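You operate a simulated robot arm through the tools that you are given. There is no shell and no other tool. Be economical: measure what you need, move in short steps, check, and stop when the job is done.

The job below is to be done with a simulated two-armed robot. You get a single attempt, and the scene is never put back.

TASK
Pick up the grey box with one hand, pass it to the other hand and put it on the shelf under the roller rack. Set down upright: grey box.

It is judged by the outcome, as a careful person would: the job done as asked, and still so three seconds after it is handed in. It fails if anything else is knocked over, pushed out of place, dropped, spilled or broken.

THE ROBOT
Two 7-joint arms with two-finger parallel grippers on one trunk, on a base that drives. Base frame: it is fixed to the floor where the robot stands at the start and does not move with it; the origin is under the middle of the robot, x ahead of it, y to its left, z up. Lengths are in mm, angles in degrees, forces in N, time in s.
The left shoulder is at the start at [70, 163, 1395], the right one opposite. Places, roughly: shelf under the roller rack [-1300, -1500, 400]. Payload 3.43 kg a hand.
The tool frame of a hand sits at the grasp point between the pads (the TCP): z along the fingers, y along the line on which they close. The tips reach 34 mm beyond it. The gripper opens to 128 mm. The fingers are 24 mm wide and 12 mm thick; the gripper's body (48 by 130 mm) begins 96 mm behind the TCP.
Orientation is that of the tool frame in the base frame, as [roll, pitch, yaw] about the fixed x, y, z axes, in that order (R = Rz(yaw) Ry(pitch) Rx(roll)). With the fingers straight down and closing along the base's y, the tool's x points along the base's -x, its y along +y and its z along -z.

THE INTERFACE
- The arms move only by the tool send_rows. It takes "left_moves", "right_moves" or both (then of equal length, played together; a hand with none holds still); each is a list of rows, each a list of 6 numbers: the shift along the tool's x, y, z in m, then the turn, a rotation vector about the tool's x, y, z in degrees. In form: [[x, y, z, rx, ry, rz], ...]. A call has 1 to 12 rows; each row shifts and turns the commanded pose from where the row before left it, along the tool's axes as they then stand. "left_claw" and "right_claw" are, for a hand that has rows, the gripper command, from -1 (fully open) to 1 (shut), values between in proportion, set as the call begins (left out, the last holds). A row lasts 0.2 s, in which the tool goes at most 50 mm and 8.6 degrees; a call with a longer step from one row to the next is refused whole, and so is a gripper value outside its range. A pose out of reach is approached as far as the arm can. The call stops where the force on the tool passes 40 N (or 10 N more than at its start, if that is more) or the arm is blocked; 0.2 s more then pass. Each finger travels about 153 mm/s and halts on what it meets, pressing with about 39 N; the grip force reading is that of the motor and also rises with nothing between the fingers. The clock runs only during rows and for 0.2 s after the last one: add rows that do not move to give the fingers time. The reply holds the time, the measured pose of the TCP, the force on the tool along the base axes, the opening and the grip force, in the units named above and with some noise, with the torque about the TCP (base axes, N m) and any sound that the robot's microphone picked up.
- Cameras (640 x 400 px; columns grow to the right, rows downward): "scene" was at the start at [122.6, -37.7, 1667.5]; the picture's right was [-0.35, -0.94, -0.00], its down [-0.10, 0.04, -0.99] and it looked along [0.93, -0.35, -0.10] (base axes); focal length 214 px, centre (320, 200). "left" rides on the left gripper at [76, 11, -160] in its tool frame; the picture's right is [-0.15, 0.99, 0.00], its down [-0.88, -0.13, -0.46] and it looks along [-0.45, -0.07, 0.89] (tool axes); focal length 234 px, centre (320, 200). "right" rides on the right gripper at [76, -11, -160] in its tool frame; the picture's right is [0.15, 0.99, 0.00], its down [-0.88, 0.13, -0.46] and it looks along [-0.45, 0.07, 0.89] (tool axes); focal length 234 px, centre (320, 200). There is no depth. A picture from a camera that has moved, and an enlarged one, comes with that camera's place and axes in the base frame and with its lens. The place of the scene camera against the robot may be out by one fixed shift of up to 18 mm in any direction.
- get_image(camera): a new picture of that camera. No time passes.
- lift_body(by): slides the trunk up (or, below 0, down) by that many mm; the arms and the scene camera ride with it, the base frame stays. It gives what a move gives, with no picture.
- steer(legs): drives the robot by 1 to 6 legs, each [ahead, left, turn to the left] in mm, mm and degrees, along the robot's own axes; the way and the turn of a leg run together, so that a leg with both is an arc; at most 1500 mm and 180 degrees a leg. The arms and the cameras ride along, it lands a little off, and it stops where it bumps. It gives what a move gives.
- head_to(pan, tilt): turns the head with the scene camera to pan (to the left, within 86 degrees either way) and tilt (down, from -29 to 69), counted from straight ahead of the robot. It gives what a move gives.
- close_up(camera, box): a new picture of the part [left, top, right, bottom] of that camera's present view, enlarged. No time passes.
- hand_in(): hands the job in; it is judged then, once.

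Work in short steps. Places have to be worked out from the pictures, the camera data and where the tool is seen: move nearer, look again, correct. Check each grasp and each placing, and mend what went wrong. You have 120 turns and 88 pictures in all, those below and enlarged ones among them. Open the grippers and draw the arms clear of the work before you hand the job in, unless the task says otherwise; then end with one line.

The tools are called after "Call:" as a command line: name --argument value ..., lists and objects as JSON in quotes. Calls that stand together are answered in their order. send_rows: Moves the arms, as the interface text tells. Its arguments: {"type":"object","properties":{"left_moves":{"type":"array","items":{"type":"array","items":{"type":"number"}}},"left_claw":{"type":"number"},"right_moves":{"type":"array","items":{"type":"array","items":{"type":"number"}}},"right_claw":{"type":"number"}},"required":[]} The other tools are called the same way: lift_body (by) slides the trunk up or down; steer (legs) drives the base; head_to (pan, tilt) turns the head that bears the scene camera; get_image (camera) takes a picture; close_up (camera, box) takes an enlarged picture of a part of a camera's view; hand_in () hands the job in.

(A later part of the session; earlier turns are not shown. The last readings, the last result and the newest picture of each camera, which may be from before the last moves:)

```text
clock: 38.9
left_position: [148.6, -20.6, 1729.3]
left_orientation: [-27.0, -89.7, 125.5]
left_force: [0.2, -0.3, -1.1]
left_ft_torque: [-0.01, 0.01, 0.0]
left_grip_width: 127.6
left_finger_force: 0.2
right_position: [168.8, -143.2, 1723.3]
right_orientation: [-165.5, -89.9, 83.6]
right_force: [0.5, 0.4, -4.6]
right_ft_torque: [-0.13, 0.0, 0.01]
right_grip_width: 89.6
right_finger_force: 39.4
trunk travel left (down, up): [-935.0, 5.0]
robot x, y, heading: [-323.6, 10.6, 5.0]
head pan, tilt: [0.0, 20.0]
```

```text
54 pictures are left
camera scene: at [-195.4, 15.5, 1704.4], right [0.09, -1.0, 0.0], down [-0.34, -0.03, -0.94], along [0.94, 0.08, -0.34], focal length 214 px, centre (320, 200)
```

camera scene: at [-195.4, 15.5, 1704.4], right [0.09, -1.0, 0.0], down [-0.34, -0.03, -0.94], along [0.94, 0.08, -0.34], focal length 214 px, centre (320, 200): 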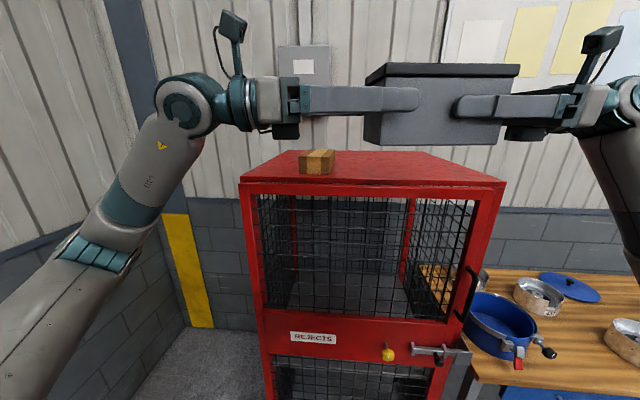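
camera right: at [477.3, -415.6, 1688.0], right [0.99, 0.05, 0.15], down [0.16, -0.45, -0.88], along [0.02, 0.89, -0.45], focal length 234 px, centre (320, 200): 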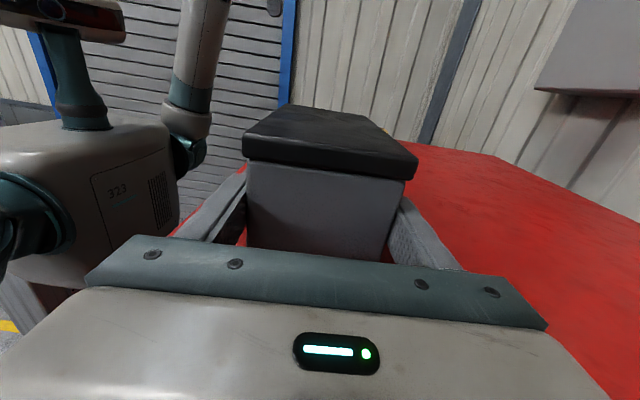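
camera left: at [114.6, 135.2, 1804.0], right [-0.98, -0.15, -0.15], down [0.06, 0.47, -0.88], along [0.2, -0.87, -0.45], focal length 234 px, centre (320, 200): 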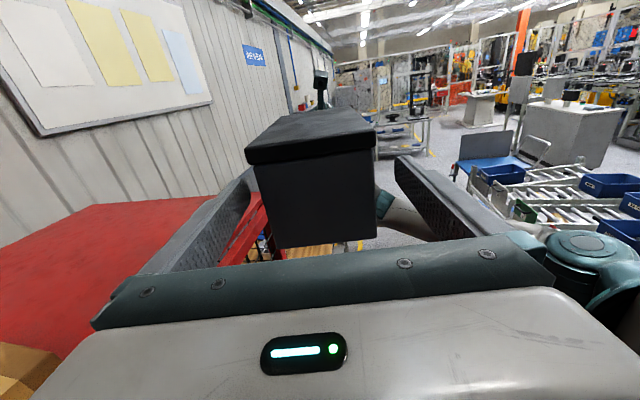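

The lateral centring is good and the separation is 124 mm. I close a further 42 mm with the left hand only.

Call:
send_rows --left_moves '[[0, 0, 0.01, 0, 0, 0], [0, 0, 0.01, 0, 0, 0], [0, 0, 0.01, 0, 0, 0], [0, 0, 0.012, 0, 0, 0], [0, 0, 0, 0, 0, 0]]'

Call:
get_image --camera "left"

Call:
close_up --camera "scene" --box '[320, 30, 560, 180]'

```text
clock: 40.1
left_position: [156.0, -63.3, 1729.6]
left_orientation: [-24.4, -89.8, 123.1]
left_force: [-0.3, 0.0, -0.5]
left_ft_torque: [0.03, 0.02, 0.03]
left_grip_width: 127.9
left_finger_force: 0.1
right_position: [169.4, -144.6, 1723.4]
right_orientation: [-166.1, -89.8, 84.0]
right_force: [0.1, -0.2, -3.3]
right_ft_torque: [-0.14, -0.03, 0.03]
right_grip_width: 89.9
right_finger_force: 38.8
trunk travel left (down, up): [-935.0, 5.0]
robot x, y, heading: [-329.3, 12.2, 4.8]
head pan, tilt: [0.0, 20.0]
```

```text
53 pictures are left
camera left: at [120.0, 93.0, 1804.7], right [-0.98, -0.15, -0.15], down [0.06, 0.47, -0.88], along [0.2, -0.87, -0.45], focal length 234 px, centre (320, 200)
```

left: 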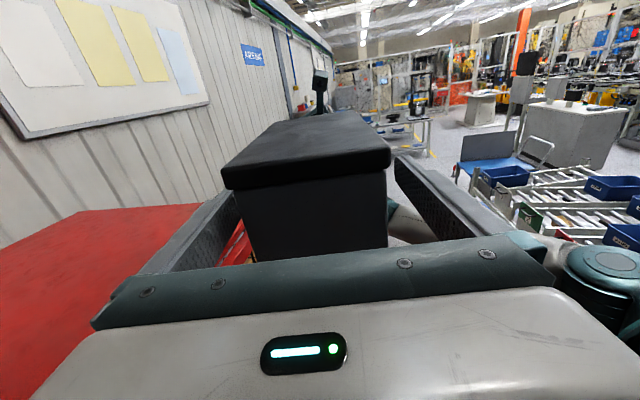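

```text
2.67 times, centred on (440, 105) of scene
camera zoom: at [-195.1, 15.2, 1704.4], right [0.09, -1.0, 0.0], down [-0.34, -0.03, -0.94], along [0.94, 0.08, -0.34], focal length 572 px, centre (0, 453)
```

zoom: 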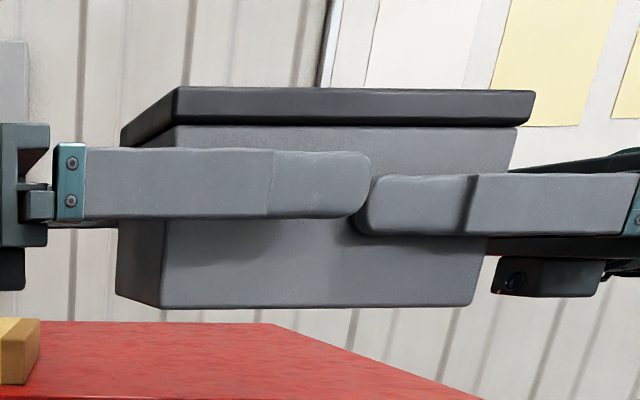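

The tips clear each other by only a few mm once closed, so I back off 4 mm and then close the left hand on the box.

Call:
send_rows --left_moves '[[0, 0, -0.004, 0, 0, 0], [0, 0, 0, 0, 0, 0]]'

Call:
send_rows --left_moves '[[0, 0, 0, 0, 0, 0], [0, 0, 0, 0, 0, 0], [0, 0, 0, 0, 0, 0], [0, 0, 0, 0, 0, 0]]' --left_claw 1

Call:
close_up --camera "scene" --box '[320, 30, 560, 180]'

```text
clock: 40.7
left_position: [154.1, -57.6, 1729.3]
left_orientation: [-26.0, -89.6, 124.6]
left_force: [1.0, 0.2, 0.0]
left_ft_torque: [-0.01, 0.02, 0.06]
left_grip_width: 128.1
left_finger_force: 0.1
right_position: [168.6, -143.4, 1723.3]
right_orientation: [-166.3, -89.9, 84.1]
right_force: [0.0, -0.2, -4.3]
right_ft_torque: [-0.18, -0.02, -0.01]
right_grip_width: 89.9
right_finger_force: 39.1
trunk travel left (down, up): [-935.0, 5.0]
robot x, y, heading: [-321.3, 6.9, 4.9]
head pan, tilt: [0.0, 20.0]
```

```text
clock: 41.7
left_position: [154.3, -57.2, 1729.0]
left_orientation: [-16.5, -89.7, 115.4]
left_force: [16.8, 7.5, 2.7]
left_ft_torque: [0.0, -0.15, -0.92]
left_grip_width: 89.9
left_finger_force: 38.8
right_position: [168.6, -142.3, 1723.4]
right_orientation: [174.3, -89.9, 103.9]
right_force: [-17.6, -6.9, -5.8]
right_ft_torque: [-0.27, -0.05, 2.45]
right_grip_width: 89.9
right_finger_force: 39.2
trunk travel left (down, up): [-935.0, 5.0]
robot x, y, heading: [-324.1, 8.8, 4.7]
head pan, tilt: [0.0, 20.0]
```

```text
2.67 times, centred on (440, 105) of scene
camera zoom: at [-195.2, 15.4, 1704.4], right [0.09, -1.0, 0.0], down [-0.34, -0.03, -0.94], along [0.94, 0.08, -0.34], focal length 572 px, centre (0, 453)
```

zoom: 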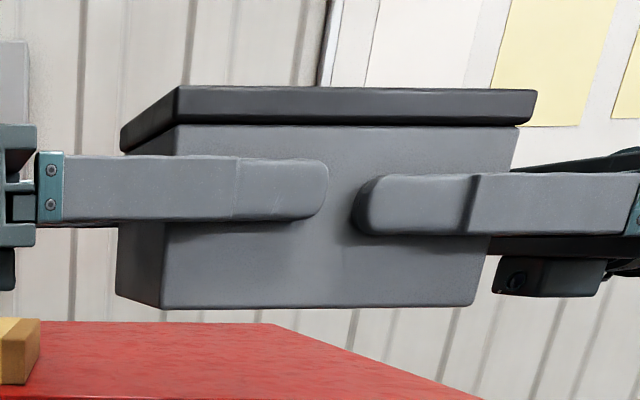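

The left hand holds at 89.9 mm with a firm grip. I open the right hand, then withdraw it along its axis.

Call:
send_rows --right_moves '[[0, 0, 0, 0, 0, 0], [0, 0, 0, 0, 0, 0], [0, 0, 0, 0, 0, 0]]' --right_claw -1

Call:
close_up --camera "scene" --box '[320, 30, 560, 180]'

Call:
get_image --camera "right"

```text
clock: 42.5
left_position: [154.4, -57.0, 1728.7]
left_orientation: [-27.9, -89.7, 126.4]
left_force: [0.4, -0.6, -0.8]
left_ft_torque: [0.17, 0.02, -0.02]
left_grip_width: 89.9
left_finger_force: 39.1
right_position: [169.2, -143.6, 1723.4]
right_orientation: [-165.1, -89.9, 83.1]
right_force: [0.3, -0.3, 0.5]
right_ft_torque: [-0.01, -0.02, -0.01]
right_grip_width: 128.1
right_finger_force: 0.0
trunk travel left (down, up): [-935.0, 5.0]
robot x, y, heading: [-325.0, 12.5, 4.9]
head pan, tilt: [0.0, 20.0]
```

```text
2.67 times, centred on (440, 105) of scene
camera zoom: at [-195.2, 15.4, 1704.4], right [0.09, -1.0, 0.0], down [-0.34, -0.03, -0.94], along [0.94, 0.08, -0.34], focal length 572 px, centre (0, 453)
```

zoom: 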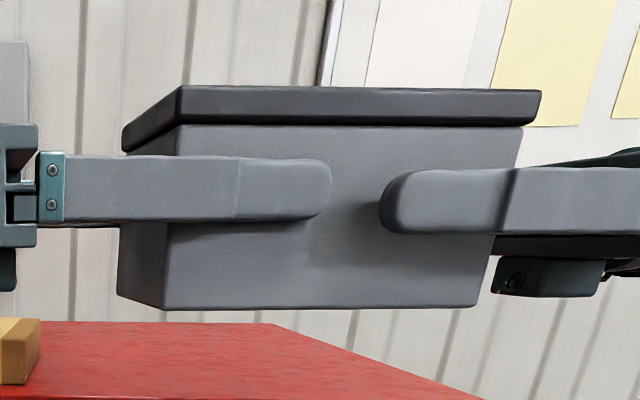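

```text
49 pictures are left
camera right: at [180.2, -303.2, 1800.2], right [0.98, 0.14, 0.15], down [0.19, -0.43, -0.88], along [-0.06, 0.89, -0.45], focal length 234 px, centre (320, 200)
```

right: 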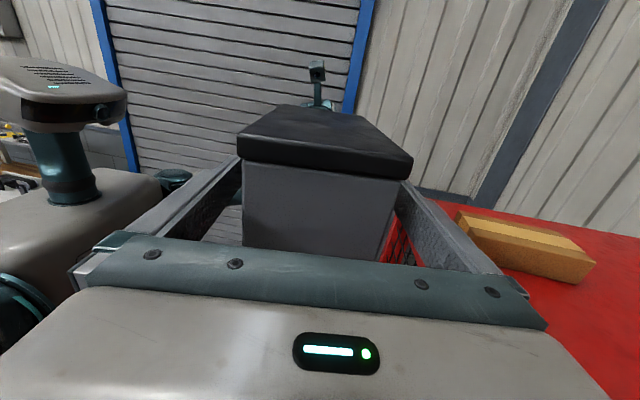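

The box stays steady in the left hand. I withdraw the right hand and look right and back toward the rack.

Call:
send_rows --right_moves '[[0, 0, -0.02, 0, 0, 0], [0, 0, -0.03, 0, 0, 0], [0, 0, -0.03, 0, 0, 0], [0, 0, -0.03, 0, 0, 0], [0, 0, -0.03, 0, 0, 0]]'

Call:
head_to --pan -86 --tilt 20

Call:
get_image --camera "scene"

```text
clock: 43.7
left_position: [154.5, -59.4, 1728.8]
left_orientation: [-34.2, -89.8, 132.9]
left_force: [0.2, 1.0, -0.1]
left_ft_torque: [0.21, 0.02, 0.01]
left_grip_width: 89.6
left_finger_force: 39.0
right_position: [188.0, -284.2, 1724.5]
right_orientation: [174.8, -89.9, 103.4]
right_force: [0.4, 0.0, 0.7]
right_ft_torque: [0.03, -0.03, 0.01]
right_grip_width: 128.0
right_finger_force: 0.1
trunk travel left (down, up): [-935.0, 5.0]
robot x, y, heading: [-322.7, 9.0, 4.8]
head pan, tilt: [0.0, 20.0]
```

```text
clock: 45.3
left_position: [153.8, -57.9, 1729.2]
left_orientation: [-25.7, -89.7, 124.1]
left_force: [0.3, 0.2, -1.0]
left_ft_torque: [0.21, 0.04, 0.0]
left_grip_width: 90.0
left_finger_force: 38.8
right_position: [187.7, -280.3, 1724.0]
right_orientation: [-169.2, -89.9, 87.4]
right_force: [-0.6, 0.6, 0.4]
right_ft_torque: [0.01, -0.02, 0.0]
right_grip_width: 128.0
right_finger_force: 0.1
trunk travel left (down, up): [-935.0, 5.0]
robot x, y, heading: [-325.3, 9.8, 5.1]
head pan, tilt: [-85.9, 20.0]
```

```text
48 pictures are left
camera scene: at [-273.5, -84.4, 1704.4], right [-0.99, -0.16, 0.0], down [-0.05, 0.34, -0.94], along [0.15, -0.93, -0.34], focal length 214 px, centre (320, 200)
```

scene: 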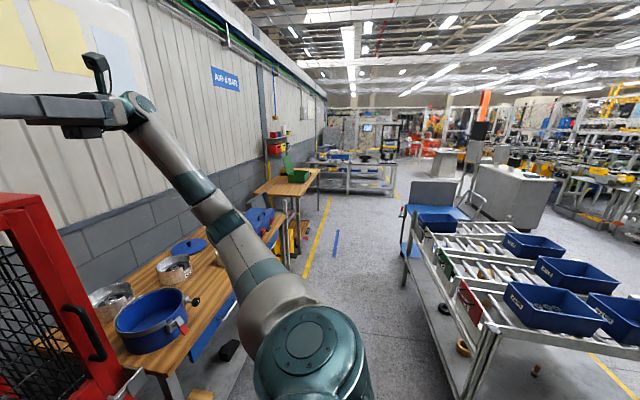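

The rack is to the right: its long side faces the aisle at x ≈ -870 for y from about -900 to -2200, and the lower shelf carries a few items. I tuck the right hand back a bit, then turn right in stages to look.

Call:
send_rows --right_moves '[[0, -0.02, 0, 0, 0, 0], [0, -0.025, 0, 0, 0, 0], [0, -0.025, 0, 0, 0, 0], [0, -0.025, 0, 0, 0, 0], [0, -0.025, 0, 0, 0, 0]]'

Call:
steer --legs '[[0, 0, -45]]'

Call:
get_image --camera "scene"

```text
clock: 46.5
left_position: [152.2, -58.8, 1728.9]
left_orientation: [-42.2, -89.7, 140.7]
left_force: [0.1, 0.6, -1.0]
left_ft_torque: [0.19, 0.06, 0.02]
left_grip_width: 89.7
left_finger_force: 39.3
right_position: [67.2, -301.1, 1725.3]
right_orientation: [149.5, -89.8, 128.7]
right_force: [0.3, -0.2, -0.6]
right_ft_torque: [-0.02, -0.04, -0.01]
right_grip_width: 128.0
right_finger_force: 0.1
trunk travel left (down, up): [-935.0, 5.0]
robot x, y, heading: [-322.3, 8.4, 4.8]
head pan, tilt: [-85.9, 20.0]
```

```text
clock: 48.9
left_position: [-26.3, -371.9, 1729.1]
left_orientation: [-20.2, -89.7, 74.8]
left_force: [-0.4, -0.6, 0.3]
left_ft_torque: [0.18, -0.1, -0.01]
left_grip_width: 89.6
left_finger_force: 39.1
right_position: [-255.0, -486.6, 1724.1]
right_orientation: [-164.6, -89.8, 38.7]
right_force: [0.1, 0.4, 0.0]
right_ft_torque: [0.0, -0.01, 0.0]
right_grip_width: 128.0
right_finger_force: 0.1
trunk travel left (down, up): [-935.0, 5.0]
robot x, y, heading: [-325.6, 11.2, -39.3]
head pan, tilt: [-85.9, 20.0]
```

```text
47 pictures are left
camera scene: at [-351.9, -104.6, 1704.5], right [-0.82, 0.57, 0.0], down [0.2, 0.28, -0.94], along [-0.54, -0.77, -0.34], focal length 214 px, centre (320, 200)
```

scene: 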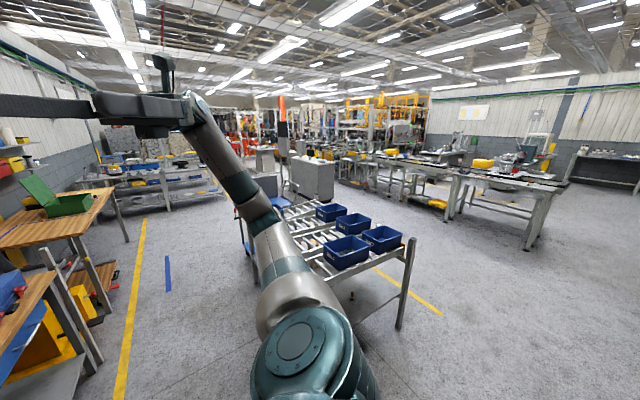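

There's plenty of free floor. I turn to face down the aisle and drive along it, a little toward the bench side.

Call:
steer --legs '[[0, 0, -51], [1300, 90, 0]]'

Call:
get_image --camera "scene"

```text
clock: 57.6
left_position: [-327.1, -1731.9, 1730.1]
left_orientation: [-33.5, -89.8, 37.4]
left_force: [0.0, 0.0, 0.4]
left_ft_torque: [-0.02, -0.21, 0.03]
left_grip_width: 89.6
left_finger_force: 38.8
right_position: [-560.5, -1628.0, 1724.5]
right_orientation: [173.8, -89.8, 9.8]
right_force: [-0.2, 0.0, 0.9]
right_ft_torque: [-0.01, 0.03, 0.01]
right_grip_width: 128.0
right_finger_force: 0.1
trunk travel left (down, up): [-935.0, 5.0]
robot x, y, heading: [-225.9, -1264.4, -89.7]
head pan, tilt: [-85.9, 20.0]
```

```text
46 pictures are left
camera scene: at [-328.6, -1323.3, 1704.5], right [-0.08, 1.0, 0.0], down [0.34, 0.03, -0.94], along [-0.94, -0.07, -0.34], focal length 214 px, centre (320, 200)
```

scene: 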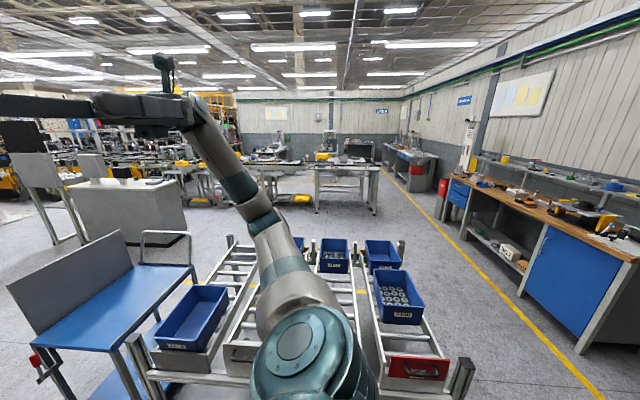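

The rack is directly to the right. I turn to face it and tilt the head down to see the lower shelf.

Call:
steer --legs '[[0, 0, -90]]'

Call:
head_to --pan 0 --tilt 45

Call:
get_image --camera "scene"

```text
clock: 61.8
left_position: [-694.3, -1155.4, 1729.2]
left_orientation: [-23.6, -89.7, -62.5]
left_force: [-0.3, 0.1, 0.8]
left_ft_torque: [-0.16, 0.01, -0.01]
left_grip_width: 90.0
left_finger_force: 38.9
right_position: [-588.6, -922.0, 1724.6]
right_orientation: [-165.4, -89.9, -101.1]
right_force: [1.4, -0.2, 0.1]
right_ft_torque: [0.01, 0.02, -0.01]
right_grip_width: 127.8
right_finger_force: 0.1
trunk travel left (down, up): [-935.0, 5.0]
robot x, y, heading: [-218.2, -1261.6, -179.9]
head pan, tilt: [-85.9, 20.0]
```

```text
clock: 63.4
left_position: [-694.1, -1154.9, 1729.7]
left_orientation: [-27.8, -89.7, -58.2]
left_force: [-0.2, 0.4, -0.2]
left_ft_torque: [-0.17, 0.02, 0.01]
left_grip_width: 90.1
left_finger_force: 38.9
right_position: [-589.0, -920.5, 1725.0]
right_orientation: [-166.2, -89.8, -100.4]
right_force: [-0.6, 0.4, 0.6]
right_ft_torque: [-0.02, 0.0, 0.04]
right_grip_width: 127.8
right_finger_force: 0.2
trunk travel left (down, up): [-935.0, 5.0]
robot x, y, heading: [-220.4, -1261.4, -180.0]
head pan, tilt: [0.0, 45.0]
```

```text
45 pictures are left
camera scene: at [-367.7, -1266.5, 1665.7], right [0.0, 1.0, 0.0], down [0.71, 0.0, -0.71], along [-0.71, 0.0, -0.71], focal length 214 px, centre (320, 200)
```

scene: 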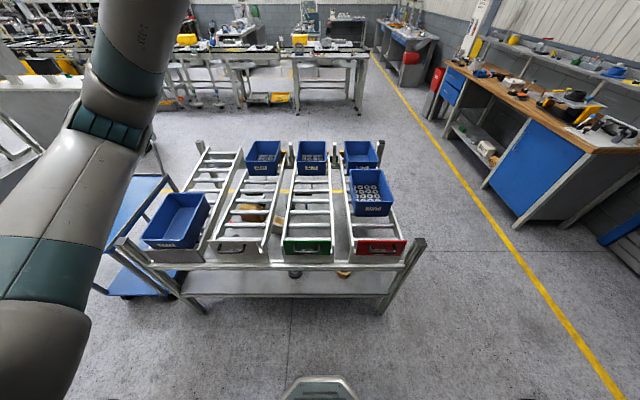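

The rack front is at x ≈ -870 with posts at y ≈ -820 and -2106, and the shelf edge is at x ≈ -860. Items sit near y ≈ -1420 and -1120, so the area around y ≈ -1650 looks free. While still high, I swing the left hand to point ahead, starting by shifting it left.

Call:
send_rows --left_moves '[[0, 0, -0.03, 0, 0, 0], [0, 0, -0.035, 0, 0, 0], [0, 0, -0.035, 0, 0, 0], [0, 0, -0.035, 0, 0, 0], [0, 0, -0.035, 0, 0, 0], [0, 0, -0.035, 0, 0, 0]]'

Call:
send_rows --left_moves '[[0, 0, -0.01, 8.2, 0, 0], [0, 0, 0, 8.2, 0, 0], [0, 0, 0, 8.2, 0, 0], [0, 0, 0, 8.2, 0, 0], [0, 0, 0, 8.2, 0, 0], [0, 0, 0.01, 8.2, 0, 0], [0, 0, 0.01, 8.2, 0, 0], [0, 0, 0.01, 8.2, 0, 0], [0, 0, 0.01, 8.2, 0, 0], [0, 0, 0.01, 8.2, 0, 0], [0, 0, 0.01, 4.5, 0, 0]]'

Call:
head_to --pan 20 --tilt 15

Call:
get_image --camera "scene"

```text
clock: 64.8
left_position: [-680.1, -1362.3, 1727.6]
left_orientation: [-28.5, -89.7, -57.6]
left_force: [0.7, -0.3, -0.3]
left_ft_torque: [-0.17, -0.02, 0.0]
left_grip_width: 90.1
left_finger_force: 39.2
right_position: [-587.5, -924.2, 1725.1]
right_orientation: [-179.2, -89.8, -87.5]
right_force: [-1.8, -0.4, -0.6]
right_ft_torque: [0.0, -0.01, -0.02]
right_grip_width: 128.1
right_finger_force: 0.2
trunk travel left (down, up): [-935.0, 5.0]
robot x, y, heading: [-222.9, -1261.3, -179.8]
head pan, tilt: [0.0, 45.0]
```

```text
clock: 67.2
left_position: [-732.1, -1346.0, 1728.4]
left_orientation: [50.4, -89.5, -50.0]
left_force: [0.0, 0.6, -0.8]
left_ft_torque: [0.0, -0.24, 0.01]
left_grip_width: 89.9
left_finger_force: 38.9
right_position: [-588.3, -920.7, 1724.8]
right_orientation: [161.8, -90.0, -68.5]
right_force: [-0.2, -0.7, -1.0]
right_ft_torque: [-0.05, 0.02, -0.02]
right_grip_width: 127.7
right_finger_force: 0.1
trunk travel left (down, up): [-935.0, 5.0]
robot x, y, heading: [-220.7, -1258.1, -179.9]
head pan, tilt: [0.0, 45.0]
```

```text
clock: 68.1
left_position: [-733.8, -1346.1, 1727.7]
left_orientation: [67.1, -89.8, -66.8]
left_force: [-0.2, -0.2, -0.3]
left_ft_torque: [-0.01, -0.18, 0.02]
left_grip_width: 89.9
left_finger_force: 38.5
right_position: [-589.8, -922.7, 1724.9]
right_orientation: [-156.9, -89.8, -109.7]
right_force: [-0.4, -0.7, -0.5]
right_ft_torque: [-0.01, -0.02, 0.01]
right_grip_width: 128.0
right_finger_force: 0.1
trunk travel left (down, up): [-935.0, 5.0]
robot x, y, heading: [-221.3, -1261.0, -179.5]
head pan, tilt: [20.0, 15.0]
```

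```text
44 pictures are left
camera scene: at [-374.7, -1298.9, 1712.4], right [-0.34, 0.94, 0.0], down [0.24, 0.09, -0.97], along [-0.91, -0.33, -0.26], focal length 214 px, centre (320, 200)
```

scene: 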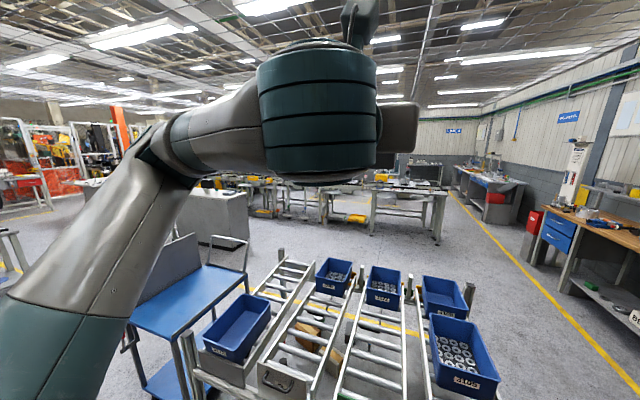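

The left hand now points straight at the rack. I lower it relative to the shoulder and move it outward and forward, still well above the rack.

Call:
send_rows --left_moves '[[-0.03, -0.008, 0.006, 0, 0, 0], [-0.03, -0.008, 0.006, 0, 0, 0], [-0.03, -0.008, 0.006, 0, 0, 0], [-0.03, -0.008, 0.006, 0, 0, 0], [-0.03, -0.008, 0.006, 0, 0, 0], [-0.03, -0.008, 0.006, 0, 0, 0], [-0.03, -0.008, 0.006, 0, 0, 0], [-0.03, -0.008, 0.006, 0, 0, 0], [-0.03, -0.008, 0.006, 0, 0, 0], [-0.03, -0.008, 0.006, 0, 0, 0], [0, 0, 0, 0, 0, 0]]'

Call:
head_to --pan 20 --tilt 35

Call:
get_image --camera "scene"

```text
clock: 70.5
left_position: [-824.8, -1408.5, 1444.6]
left_orientation: [111.3, -89.6, -110.5]
left_force: [0.0, -0.3, 0.1]
left_ft_torque: [0.01, -0.21, -0.01]
left_grip_width: 89.9
left_finger_force: 39.0
left hand out of reach, approached as far as the arm can: row 4, 5, 6, 7, 8, 10
right_position: [-591.4, -927.8, 1724.9]
right_orientation: [-155.7, -89.7, -111.0]
right_force: [-0.3, -0.3, -0.4]
right_ft_torque: [-0.02, 0.02, 0.05]
right_grip_width: 127.8
right_finger_force: 0.1
trunk travel left (down, up): [-935.0, 5.0]
robot x, y, heading: [-222.0, -1260.9, -179.8]
head pan, tilt: [20.0, 15.0]
```

```text
clock: 71.4
left_position: [-823.6, -1404.0, 1445.6]
left_orientation: [103.3, -89.6, -102.6]
left_force: [0.3, -0.8, -1.0]
left_ft_torque: [-0.03, -0.17, -0.04]
left_grip_width: 89.8
left_finger_force: 39.1
right_position: [-589.1, -923.0, 1725.3]
right_orientation: [-176.0, -89.9, -90.6]
right_force: [0.2, 0.3, -0.2]
right_ft_torque: [-0.01, 0.0, 0.02]
right_grip_width: 127.8
right_finger_force: 0.1
trunk travel left (down, up): [-935.0, 5.0]
robot x, y, heading: [-221.5, -1260.4, -179.9]
head pan, tilt: [20.0, 35.0]
```

```text
43 pictures are left
camera scene: at [-368.6, -1298.2, 1680.7], right [-0.35, 0.94, 0.0], down [0.54, 0.2, -0.82], along [-0.77, -0.28, -0.57], focal length 214 px, centre (320, 200)
```

scene: 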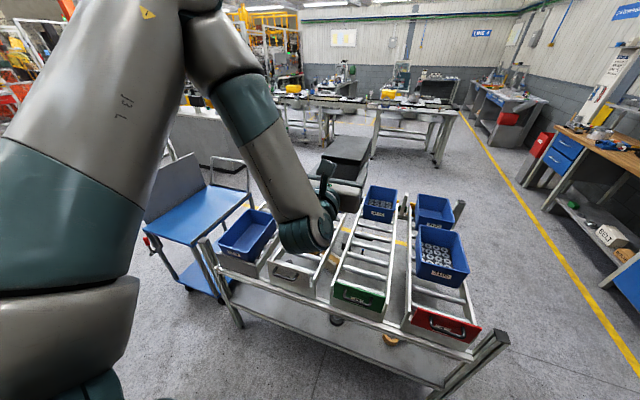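

The arm folds elbow-up, which suits reaching in from outside the rack. I pull the right hand back out of the way, then shift the robot left and back a little so the box clears the rack front before lowering the trunk.

Call:
send_rows --right_moves '[[0, -0.02, -0.01, 0, 0, 0], [0, -0.025, -0.01, 0, 0, 0], [0, -0.025, -0.01, 0, 0, 0], [0, -0.025, -0.01, 0, 0, 0], [0, -0.025, -0.01, 0, 0, 0]]'

Call:
steer --legs '[[-120, 210, 0]]'

Call:
lift_body --by -450

Call:
get_image --camera "scene"

Call:
get_image --camera "left"

```text
clock: 72.6
left_position: [-821.9, -1403.4, 1445.1]
left_orientation: [97.0, -89.8, -96.2]
left_force: [-0.2, 0.9, 0.0]
left_ft_torque: [0.01, -0.21, -0.01]
left_grip_width: 89.6
left_finger_force: 39.6
right_position: [-470.0, -863.7, 1723.1]
right_orientation: [178.7, -89.9, -85.3]
right_force: [0.0, -0.2, 0.3]
right_ft_torque: [0.02, -0.04, 0.0]
right_grip_width: 127.8
right_finger_force: 0.0
trunk travel left (down, up): [-935.0, 5.0]
robot x, y, heading: [-222.2, -1259.8, -179.8]
head pan, tilt: [20.0, 35.0]
```

```text
clock: 74.4
left_position: [-703.5, -1607.5, 1445.2]
left_orientation: [158.6, -89.8, -158.2]
left_force: [-0.4, 0.8, 0.5]
left_ft_torque: [0.01, -0.17, 0.01]
left_grip_width: 89.9
left_finger_force: 38.6
right_position: [-350.9, -1070.3, 1721.9]
right_orientation: [-63.9, -89.9, 157.0]
right_force: [0.1, 0.3, 0.1]
right_ft_torque: [-0.03, -0.07, 0.02]
right_grip_width: 127.9
right_finger_force: 0.1
trunk travel left (down, up): [-935.0, 5.0]
robot x, y, heading: [-101.8, -1469.3, 179.8]
head pan, tilt: [20.0, 35.0]
```

```text
refused: -450 is not a number from -400 to 400
```

```text
42 pictures are left
camera scene: at [-249.9, -1502.5, 1680.4], right [-0.34, 0.94, 0.0], down [0.54, 0.19, -0.82], along [-0.77, -0.28, -0.57], focal length 214 px, centre (320, 200)
```

scene: 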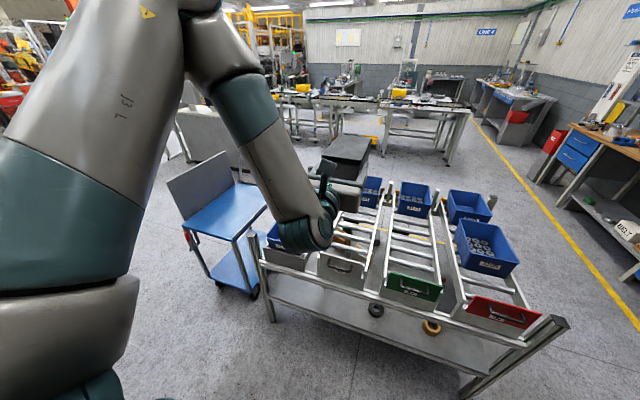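

```text
41 pictures are left
camera left: at [-544.6, -1594.9, 1520.9], right [-0.01, 0.99, -0.15], down [0.46, -0.13, -0.88], along [-0.89, -0.07, -0.45], focal length 234 px, centre (320, 200)
```

left: 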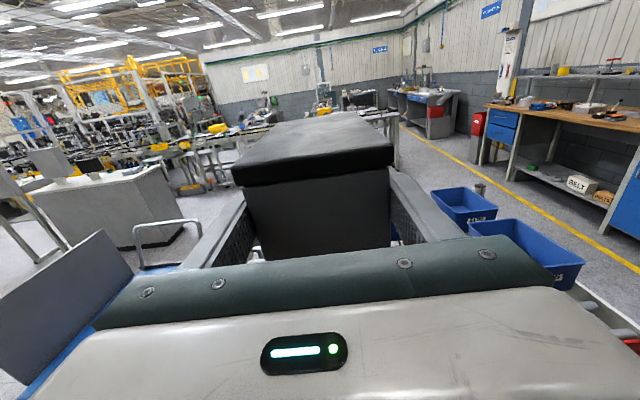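

Trunk moves are limited to 400 mm each, and the box front at x ≈ -812 is short of the rack front. I lower by 400 and look.

Call:
lift_body --by -400

Call:
get_image --camera "scene"

```text
clock: 78.2
left_position: [-701.5, -1610.8, 1044.2]
left_orientation: [109.3, -89.7, -109.0]
left_force: [-0.1, -0.9, 0.0]
left_ft_torque: [-0.02, -0.17, -0.03]
left_grip_width: 89.8
left_finger_force: 38.7
right_position: [-348.5, -1073.8, 1322.7]
right_orientation: [-161.3, -89.9, -105.7]
right_force: [0.3, 0.6, -0.7]
right_ft_torque: [-0.03, -0.02, 0.01]
right_grip_width: 127.9
right_finger_force: 0.0
trunk travel left (down, up): [-535.0, 405.0]
robot x, y, heading: [-100.0, -1471.2, 180.0]
head pan, tilt: [20.0, 35.0]
```

```text
40 pictures are left
camera scene: at [-247.3, -1507.0, 1280.6], right [-0.34, 0.94, 0.0], down [0.54, 0.2, -0.82], along [-0.77, -0.28, -0.57], focal length 214 px, centre (320, 200)
```

scene: 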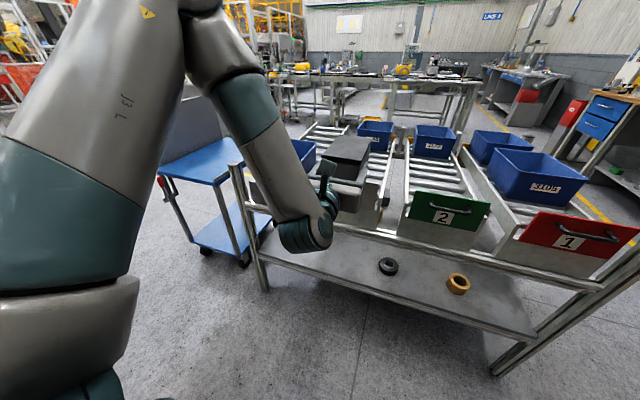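

The shelf is visible, with the black ring at [-1002, -1421] and the tape at [-1011, -1111]. My lane at y ≈ -1610 looks empty, so I lower a further 400.

Call:
lift_body --by -400

Call:
get_image --camera "scene"

Call:
get_image --camera "left"

```text
clock: 82.0
left_position: [-701.8, -1609.9, 645.1]
left_orientation: [108.4, -89.7, -107.9]
left_force: [0.8, -0.7, -3.8]
left_ft_torque: [-0.02, -0.11, 0.0]
left_grip_width: 89.8
left_finger_force: 39.4
right_position: [-347.8, -1074.1, 923.7]
right_orientation: [-161.1, -89.9, -105.7]
right_force: [0.5, -0.5, -0.4]
right_ft_torque: [-0.05, -0.01, 0.0]
right_grip_width: 127.8
right_finger_force: 0.0
trunk travel left (down, up): [-135.0, 805.0]
robot x, y, heading: [-102.4, -1470.9, 179.9]
head pan, tilt: [20.0, 35.0]
```

```text
39 pictures are left
camera scene: at [-247.0, -1507.0, 880.6], right [-0.34, 0.94, 0.0], down [0.54, 0.2, -0.82], along [-0.77, -0.28, -0.57], focal length 214 px, centre (320, 200)
```

scene: 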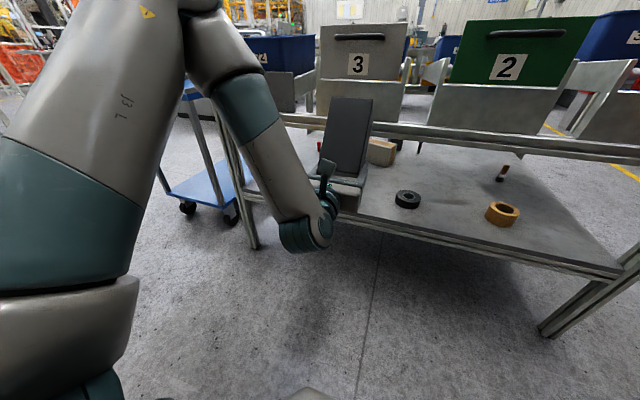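

```text
38 pictures are left
camera left: at [-542.0, -1598.9, 721.4], right [-0.01, 0.99, -0.14], down [0.46, -0.12, -0.88], along [-0.89, -0.07, -0.45], focal length 234 px, centre (320, 200)
```

left: 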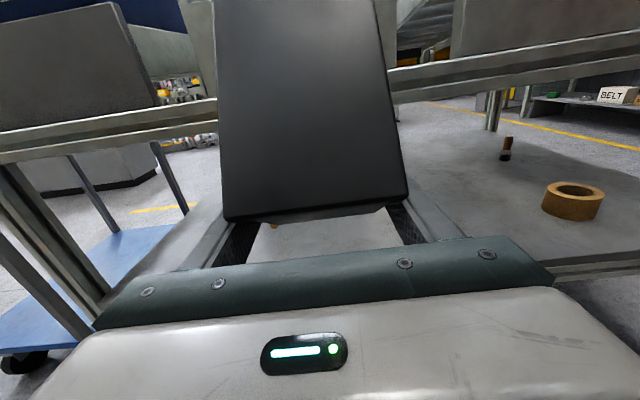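

The front of the box caught the rack's front rail on the way down and pitched up about 70° in the grip. It's still held, and the rack hasn't moved. I back off to free it and inspect.

Call:
steer --legs '[[-90, 0, 0]]'

Call:
get_image --camera "scene"

Call:
get_image --camera "left"

```text
clock: 83.1
left_position: [-611.6, -1611.6, 643.7]
left_orientation: [104.1, -89.8, -103.4]
left_force: [0.0, 0.6, -4.1]
left_ft_torque: [0.0, -0.1, 0.0]
left_grip_width: 89.6
left_finger_force: 39.2
right_position: [-258.2, -1073.5, 923.3]
right_orientation: [-167.9, -89.9, -98.9]
right_force: [-0.2, -0.1, -0.1]
right_ft_torque: [-0.01, -0.01, -0.04]
right_grip_width: 128.2
right_finger_force: 0.2
trunk travel left (down, up): [-135.0, 805.0]
robot x, y, heading: [-8.9, -1468.8, -179.4]
head pan, tilt: [20.0, 35.0]
```

```text
37 pictures are left
camera scene: at [-156.4, -1507.2, 880.6], right [-0.34, 0.94, 0.0], down [0.54, 0.2, -0.82], along [-0.77, -0.28, -0.57], focal length 214 px, centre (320, 200)
```

scene: 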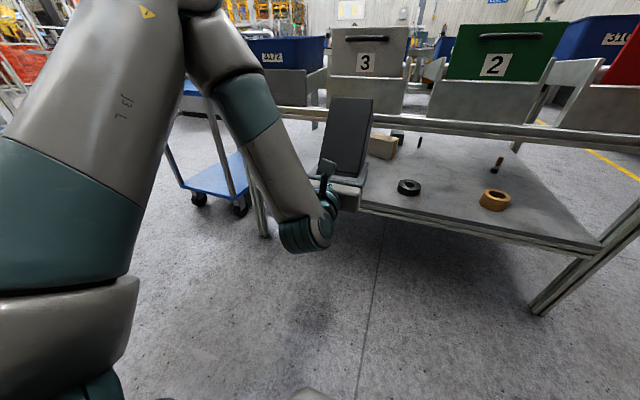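

```text
36 pictures are left
camera left: at [-451.2, -1599.6, 721.5], right [-0.01, 0.99, -0.14], down [0.46, -0.12, -0.88], along [-0.89, -0.07, -0.45], focal length 234 px, centre (320, 200)
```

left: 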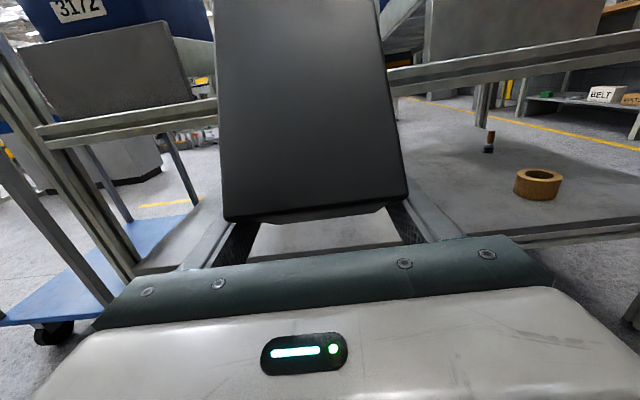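

The grip is still firm, and the box is pitched up about 70° relative to the hand. I pitch the hand down 42° so the box comes nearer level. I can then press its near bottom edge on the shelf to level it fully. I check the result here in free space.

Call:
send_rows --left_moves '[[0, 0, 0, 0, -8.4, 0], [0, 0, 0, 0, -8.4, 0], [0, 0, 0, 0, -8.4, 0], [0, 0, 0, 0, -8.4, 0], [0, 0, 0, 0, -8.4, 0], [0, 0, 0, 0, 0, 0]]'

Call:
get_image --camera "scene"

Call:
get_image --camera "left"

Call:
get_image --camera "right"

```text
clock: 84.5
left_position: [-611.5, -1611.0, 644.8]
left_orientation: [179.6, -47.8, -179.2]
left_force: [0.6, 0.8, -5.4]
left_ft_torque: [-0.02, -0.22, 0.02]
left_grip_width: 90.0
left_finger_force: 39.1
right_position: [-258.6, -1073.9, 922.1]
right_orientation: [-155.4, -90.0, -111.4]
right_force: [1.4, -0.6, 0.0]
right_ft_torque: [0.02, -0.01, 0.01]
right_grip_width: 128.2
right_finger_force: 0.0
trunk travel left (down, up): [-135.0, 805.0]
robot x, y, heading: [-10.1, -1470.3, -179.9]
head pan, tilt: [20.0, 35.0]
```

```text
35 pictures are left
camera scene: at [-156.6, -1507.2, 880.5], right [-0.34, 0.94, 0.0], down [0.54, 0.2, -0.82], along [-0.77, -0.28, -0.57], focal length 214 px, centre (320, 200)
```

scene: 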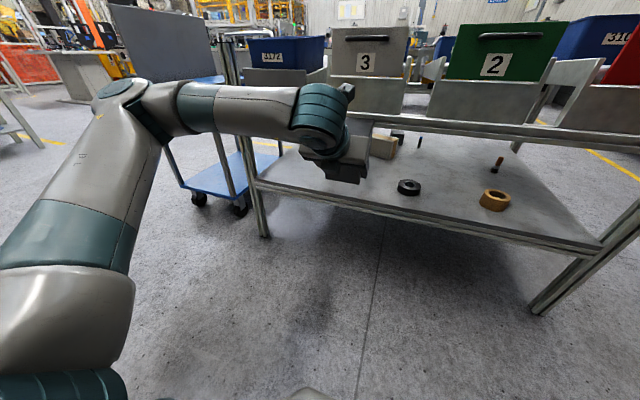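

```text
34 pictures are left
camera left: at [-543.8, -1600.8, 808.7], right [0.09, 0.99, -0.1], down [0.93, -0.12, -0.35], along [-0.36, -0.07, -0.93], focal length 234 px, centre (320, 200)
```

left: 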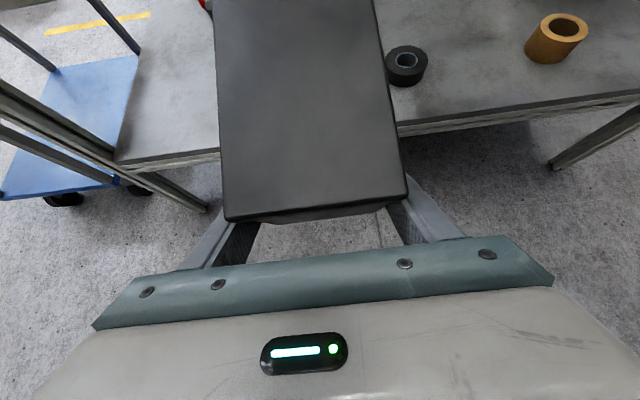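

```text
33 pictures are left
camera right: at [-257.1, -914.3, 999.8], right [-0.99, -0.06, 0.15], down [-0.16, 0.45, -0.88], along [-0.02, -0.89, -0.45], focal length 234 px, centre (320, 200)
```

right: 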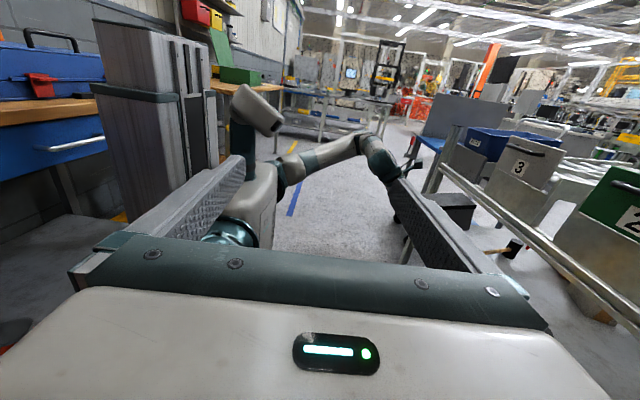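

The right wrist camera gives a side view, so I zoom in there to read the box's tilt.

Call:
close_up --camera "right" --box '[350, 110, 542, 270]'

```text
2.50 times, centred on (446, 190) of right
camera zoom: at [-257.1, -914.3, 999.8], right [-0.99, -0.06, 0.15], down [-0.16, 0.45, -0.88], along [-0.02, -0.89, -0.45], focal length 585 px, centre (5, 225)
```

zoom: 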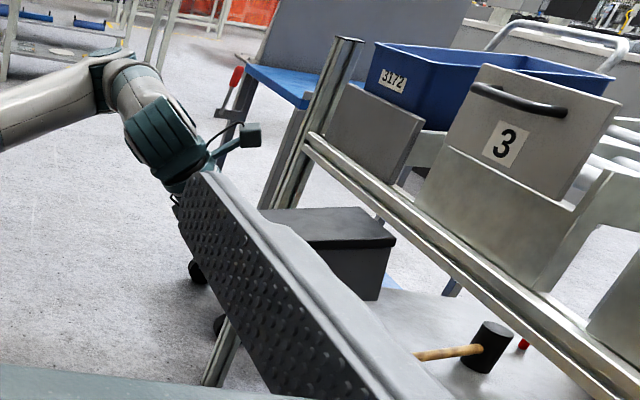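

The box looks only about 13° nose-up now, so I zoom further to confirm.

Call:
close_up --camera "right" --box '[440, 180, 520, 240]'

```text
6.67 times, centred on (480, 210) of right
camera zoom: at [-257.1, -914.3, 999.8], right [-0.99, -0.06, 0.15], down [-0.16, 0.45, -0.88], along [-0.02, -0.89, -0.45], focal length 1561 px, centre (-747, 133)
```

zoom: 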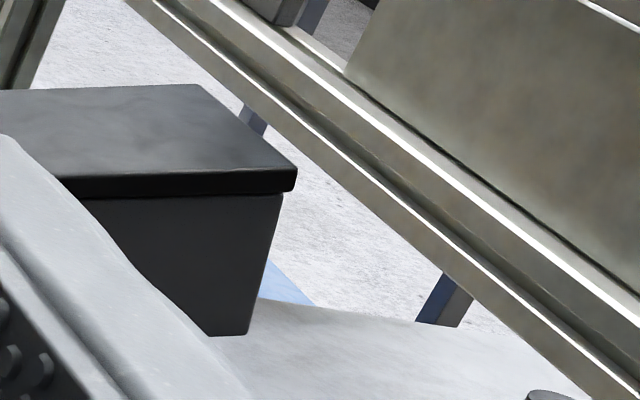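

The tilt is 14° nose-up at 42° hand pitch, so the box is about 56° off relative to the hand. I ease the hand to 32° pitch for clearance under the rail (bottom ≈ 685) and lower the trunk here in the open. The shelf edge is at x ≈ -840.

Call:
send_rows --left_moves '[[0, 0, 0, 0, 5, 0], [0, 0, 0, 0, 5, 0], [0, 0, 0, 0, 0, 0]]'

Call:
lift_body --by -130

Call:
get_image --camera "right"

Call:
get_image --camera "scene"

```text
clock: 85.3
left_position: [-612.0, -1612.1, 645.1]
left_orientation: [179.5, -57.9, -179.0]
left_force: [0.3, 0.5, -5.1]
left_ft_torque: [0.0, -0.2, 0.0]
left_grip_width: 89.5
left_finger_force: 39.1
right_position: [-258.0, -1074.2, 922.1]
right_orientation: [-157.5, -89.8, -109.3]
right_force: [-0.2, -0.7, 0.0]
right_ft_torque: [-0.02, 0.0, 0.0]
right_grip_width: 128.1
right_finger_force: 0.1
trunk travel left (down, up): [-135.0, 805.0]
robot x, y, heading: [-12.9, -1472.2, -180.2]
head pan, tilt: [20.0, 35.0]
```

```text
clock: 86.9
left_position: [-611.1, -1611.1, 515.4]
left_orientation: [179.6, -57.9, -179.1]
left_force: [-0.6, 0.0, -3.5]
left_ft_torque: [-0.02, -0.17, -0.01]
left_grip_width: 89.8
left_finger_force: 39.0
right_position: [-258.7, -1074.1, 792.3]
right_orientation: [-164.0, -89.9, -102.7]
right_force: [0.8, 0.5, -0.4]
right_ft_torque: [-0.01, -0.03, 0.0]
right_grip_width: 128.3
right_finger_force: 0.1
trunk travel left (down, up): [-5.0, 935.0]
robot x, y, heading: [-12.1, -1473.0, -179.7]
head pan, tilt: [20.0, 35.0]
```

```text
30 pictures are left
camera right: at [-256.8, -914.3, 869.9], right [-0.99, -0.06, 0.15], down [-0.16, 0.45, -0.88], along [-0.02, -0.89, -0.45], focal length 234 px, centre (320, 200)
```

right: 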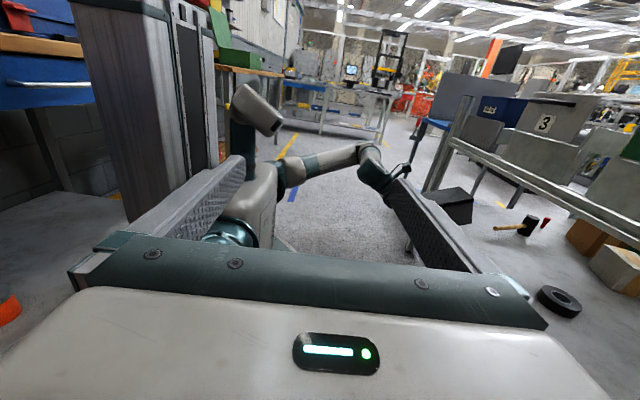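

```text
29 pictures are left
camera scene: at [-156.5, -1507.2, 750.6], right [-0.34, 0.94, 0.0], down [0.54, 0.2, -0.82], along [-0.77, -0.28, -0.57], focal length 214 px, centre (320, 200)
```

scene: 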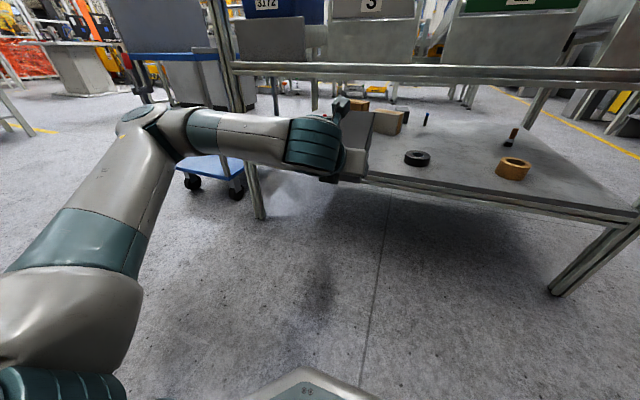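

My lane at y ≈ -1611 is clear: the mallet is at about [-1080 to -1260, -1860], the ring is at y ≥ -1450 and the blocks are much deeper. I lower the hand 25 mm and drive ahead 200, then check clearances.

Call:
send_rows --left_moves '[[-0.0106, 0, 0.0066, 0, 0, 0], [-0.0106, 0, 0.0066, 0, 0, 0], [0, 0, 0, 0, 0, 0]]'

Call:
steer --legs '[[190, 0, 0]]'

Call:
get_image --camera "scene"

Call:
get_image --camera "right"

Call:
get_image --camera "left"

```text
clock: 87.7
left_position: [-612.5, -1610.7, 488.5]
left_orientation: [179.6, -57.8, -179.1]
left_force: [0.9, 0.3, -4.1]
left_ft_torque: [-0.03, -0.21, -0.01]
left_grip_width: 89.9
left_finger_force: 38.7
right_position: [-258.5, -1075.5, 793.7]
right_orientation: [-156.4, -90.0, -110.3]
right_force: [-0.6, 0.2, 0.8]
right_ft_torque: [-0.01, 0.0, 0.03]
right_grip_width: 128.0
right_finger_force: 0.1
trunk travel left (down, up): [-5.0, 935.0]
robot x, y, heading: [-9.0, -1472.6, -180.0]
head pan, tilt: [20.0, 35.0]
```

```text
clock: 89.3
left_position: [-804.3, -1608.2, 489.3]
left_orientation: [179.6, -57.9, -179.4]
left_force: [0.4, 0.4, -3.4]
left_ft_torque: [0.03, -0.24, 0.01]
left_grip_width: 89.4
left_finger_force: 38.7
right_position: [-451.2, -1074.2, 793.2]
right_orientation: [-160.7, -89.9, -106.2]
right_force: [-0.2, 1.1, 0.1]
right_ft_torque: [-0.02, -0.01, 0.0]
right_grip_width: 127.9
right_finger_force: 0.1
trunk travel left (down, up): [-5.0, 935.0]
robot x, y, heading: [-202.7, -1470.0, 180.0]
head pan, tilt: [20.0, 35.0]
```

```text
28 pictures are left
camera scene: at [-349.7, -1506.6, 750.5], right [-0.34, 0.94, 0.0], down [0.54, 0.2, -0.82], along [-0.77, -0.28, -0.57], focal length 214 px, centre (320, 200)
```

scene: 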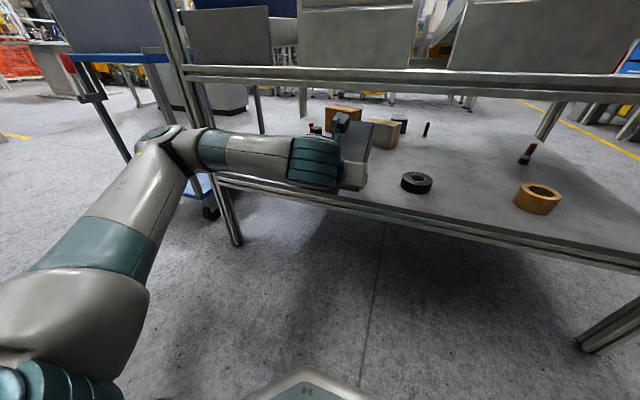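

```text
27 pictures are left
camera right: at [-448.1, -913.4, 869.8], right [-0.99, -0.05, 0.15], down [-0.15, 0.45, -0.88], along [-0.02, -0.89, -0.45], focal length 234 px, centre (320, 200)
```

right: 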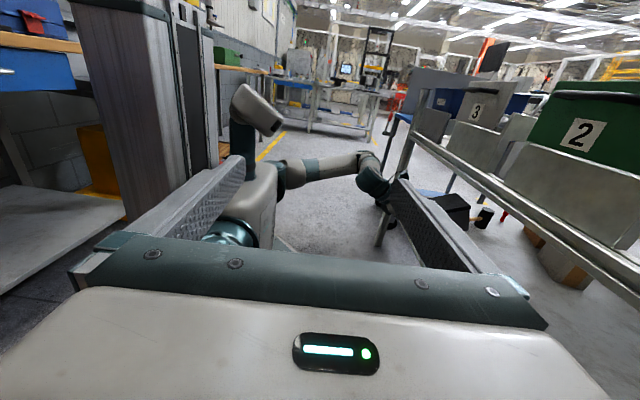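

```text
26 pictures are left
camera left: at [-710.1, -1597.4, 639.3], right [0.07, 0.99, -0.12], down [0.85, -0.12, -0.5], along [-0.51, -0.07, -0.85], focal length 234 px, centre (320, 200)
```

left: 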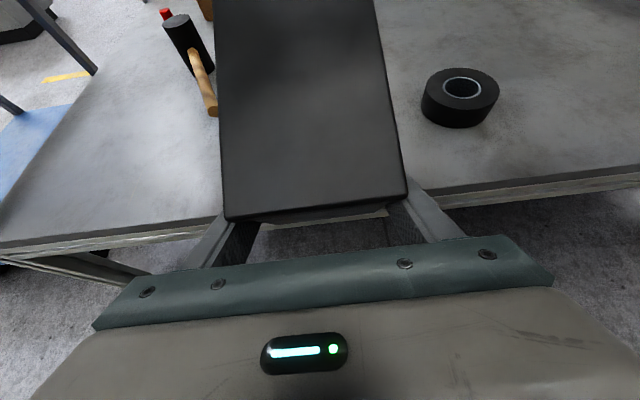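

I check the height of the box's lowest corner against the shelf with a zoomed side view before going in further.

Call:
close_up --camera "right" --box '[370, 170, 530, 270]'

Call:
close_up --camera "scene" --box '[280, 90, 440, 230]'

```text
4.00 times, centred on (450, 220) of right
camera zoom: at [-448.1, -913.4, 869.8], right [-0.99, -0.05, 0.15], down [-0.15, 0.45, -0.88], along [-0.02, -0.89, -0.45], focal length 937 px, centre (-200, 120)
```

zoom: 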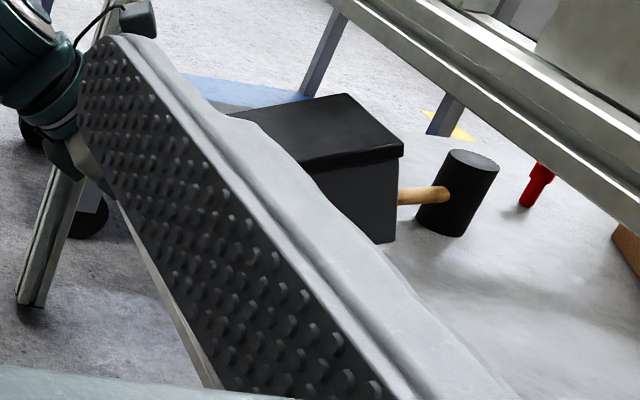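

```text
2.86 times, centred on (360, 160) of scene
camera zoom: at [-349.7, -1506.6, 750.5], right [-0.34, 0.94, 0.0], down [0.54, 0.2, -0.82], along [-0.77, -0.28, -0.57], focal length 613 px, centre (206, 314)
```

zoom: 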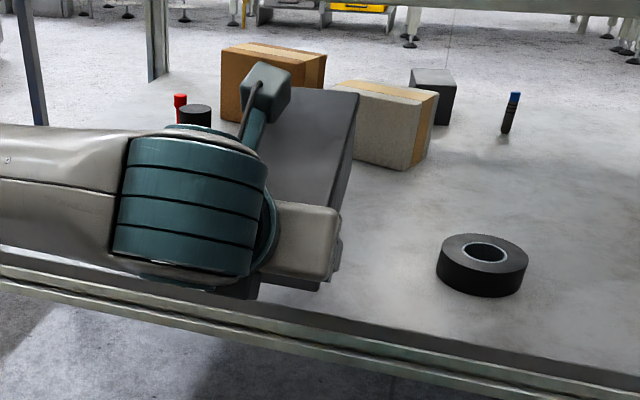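

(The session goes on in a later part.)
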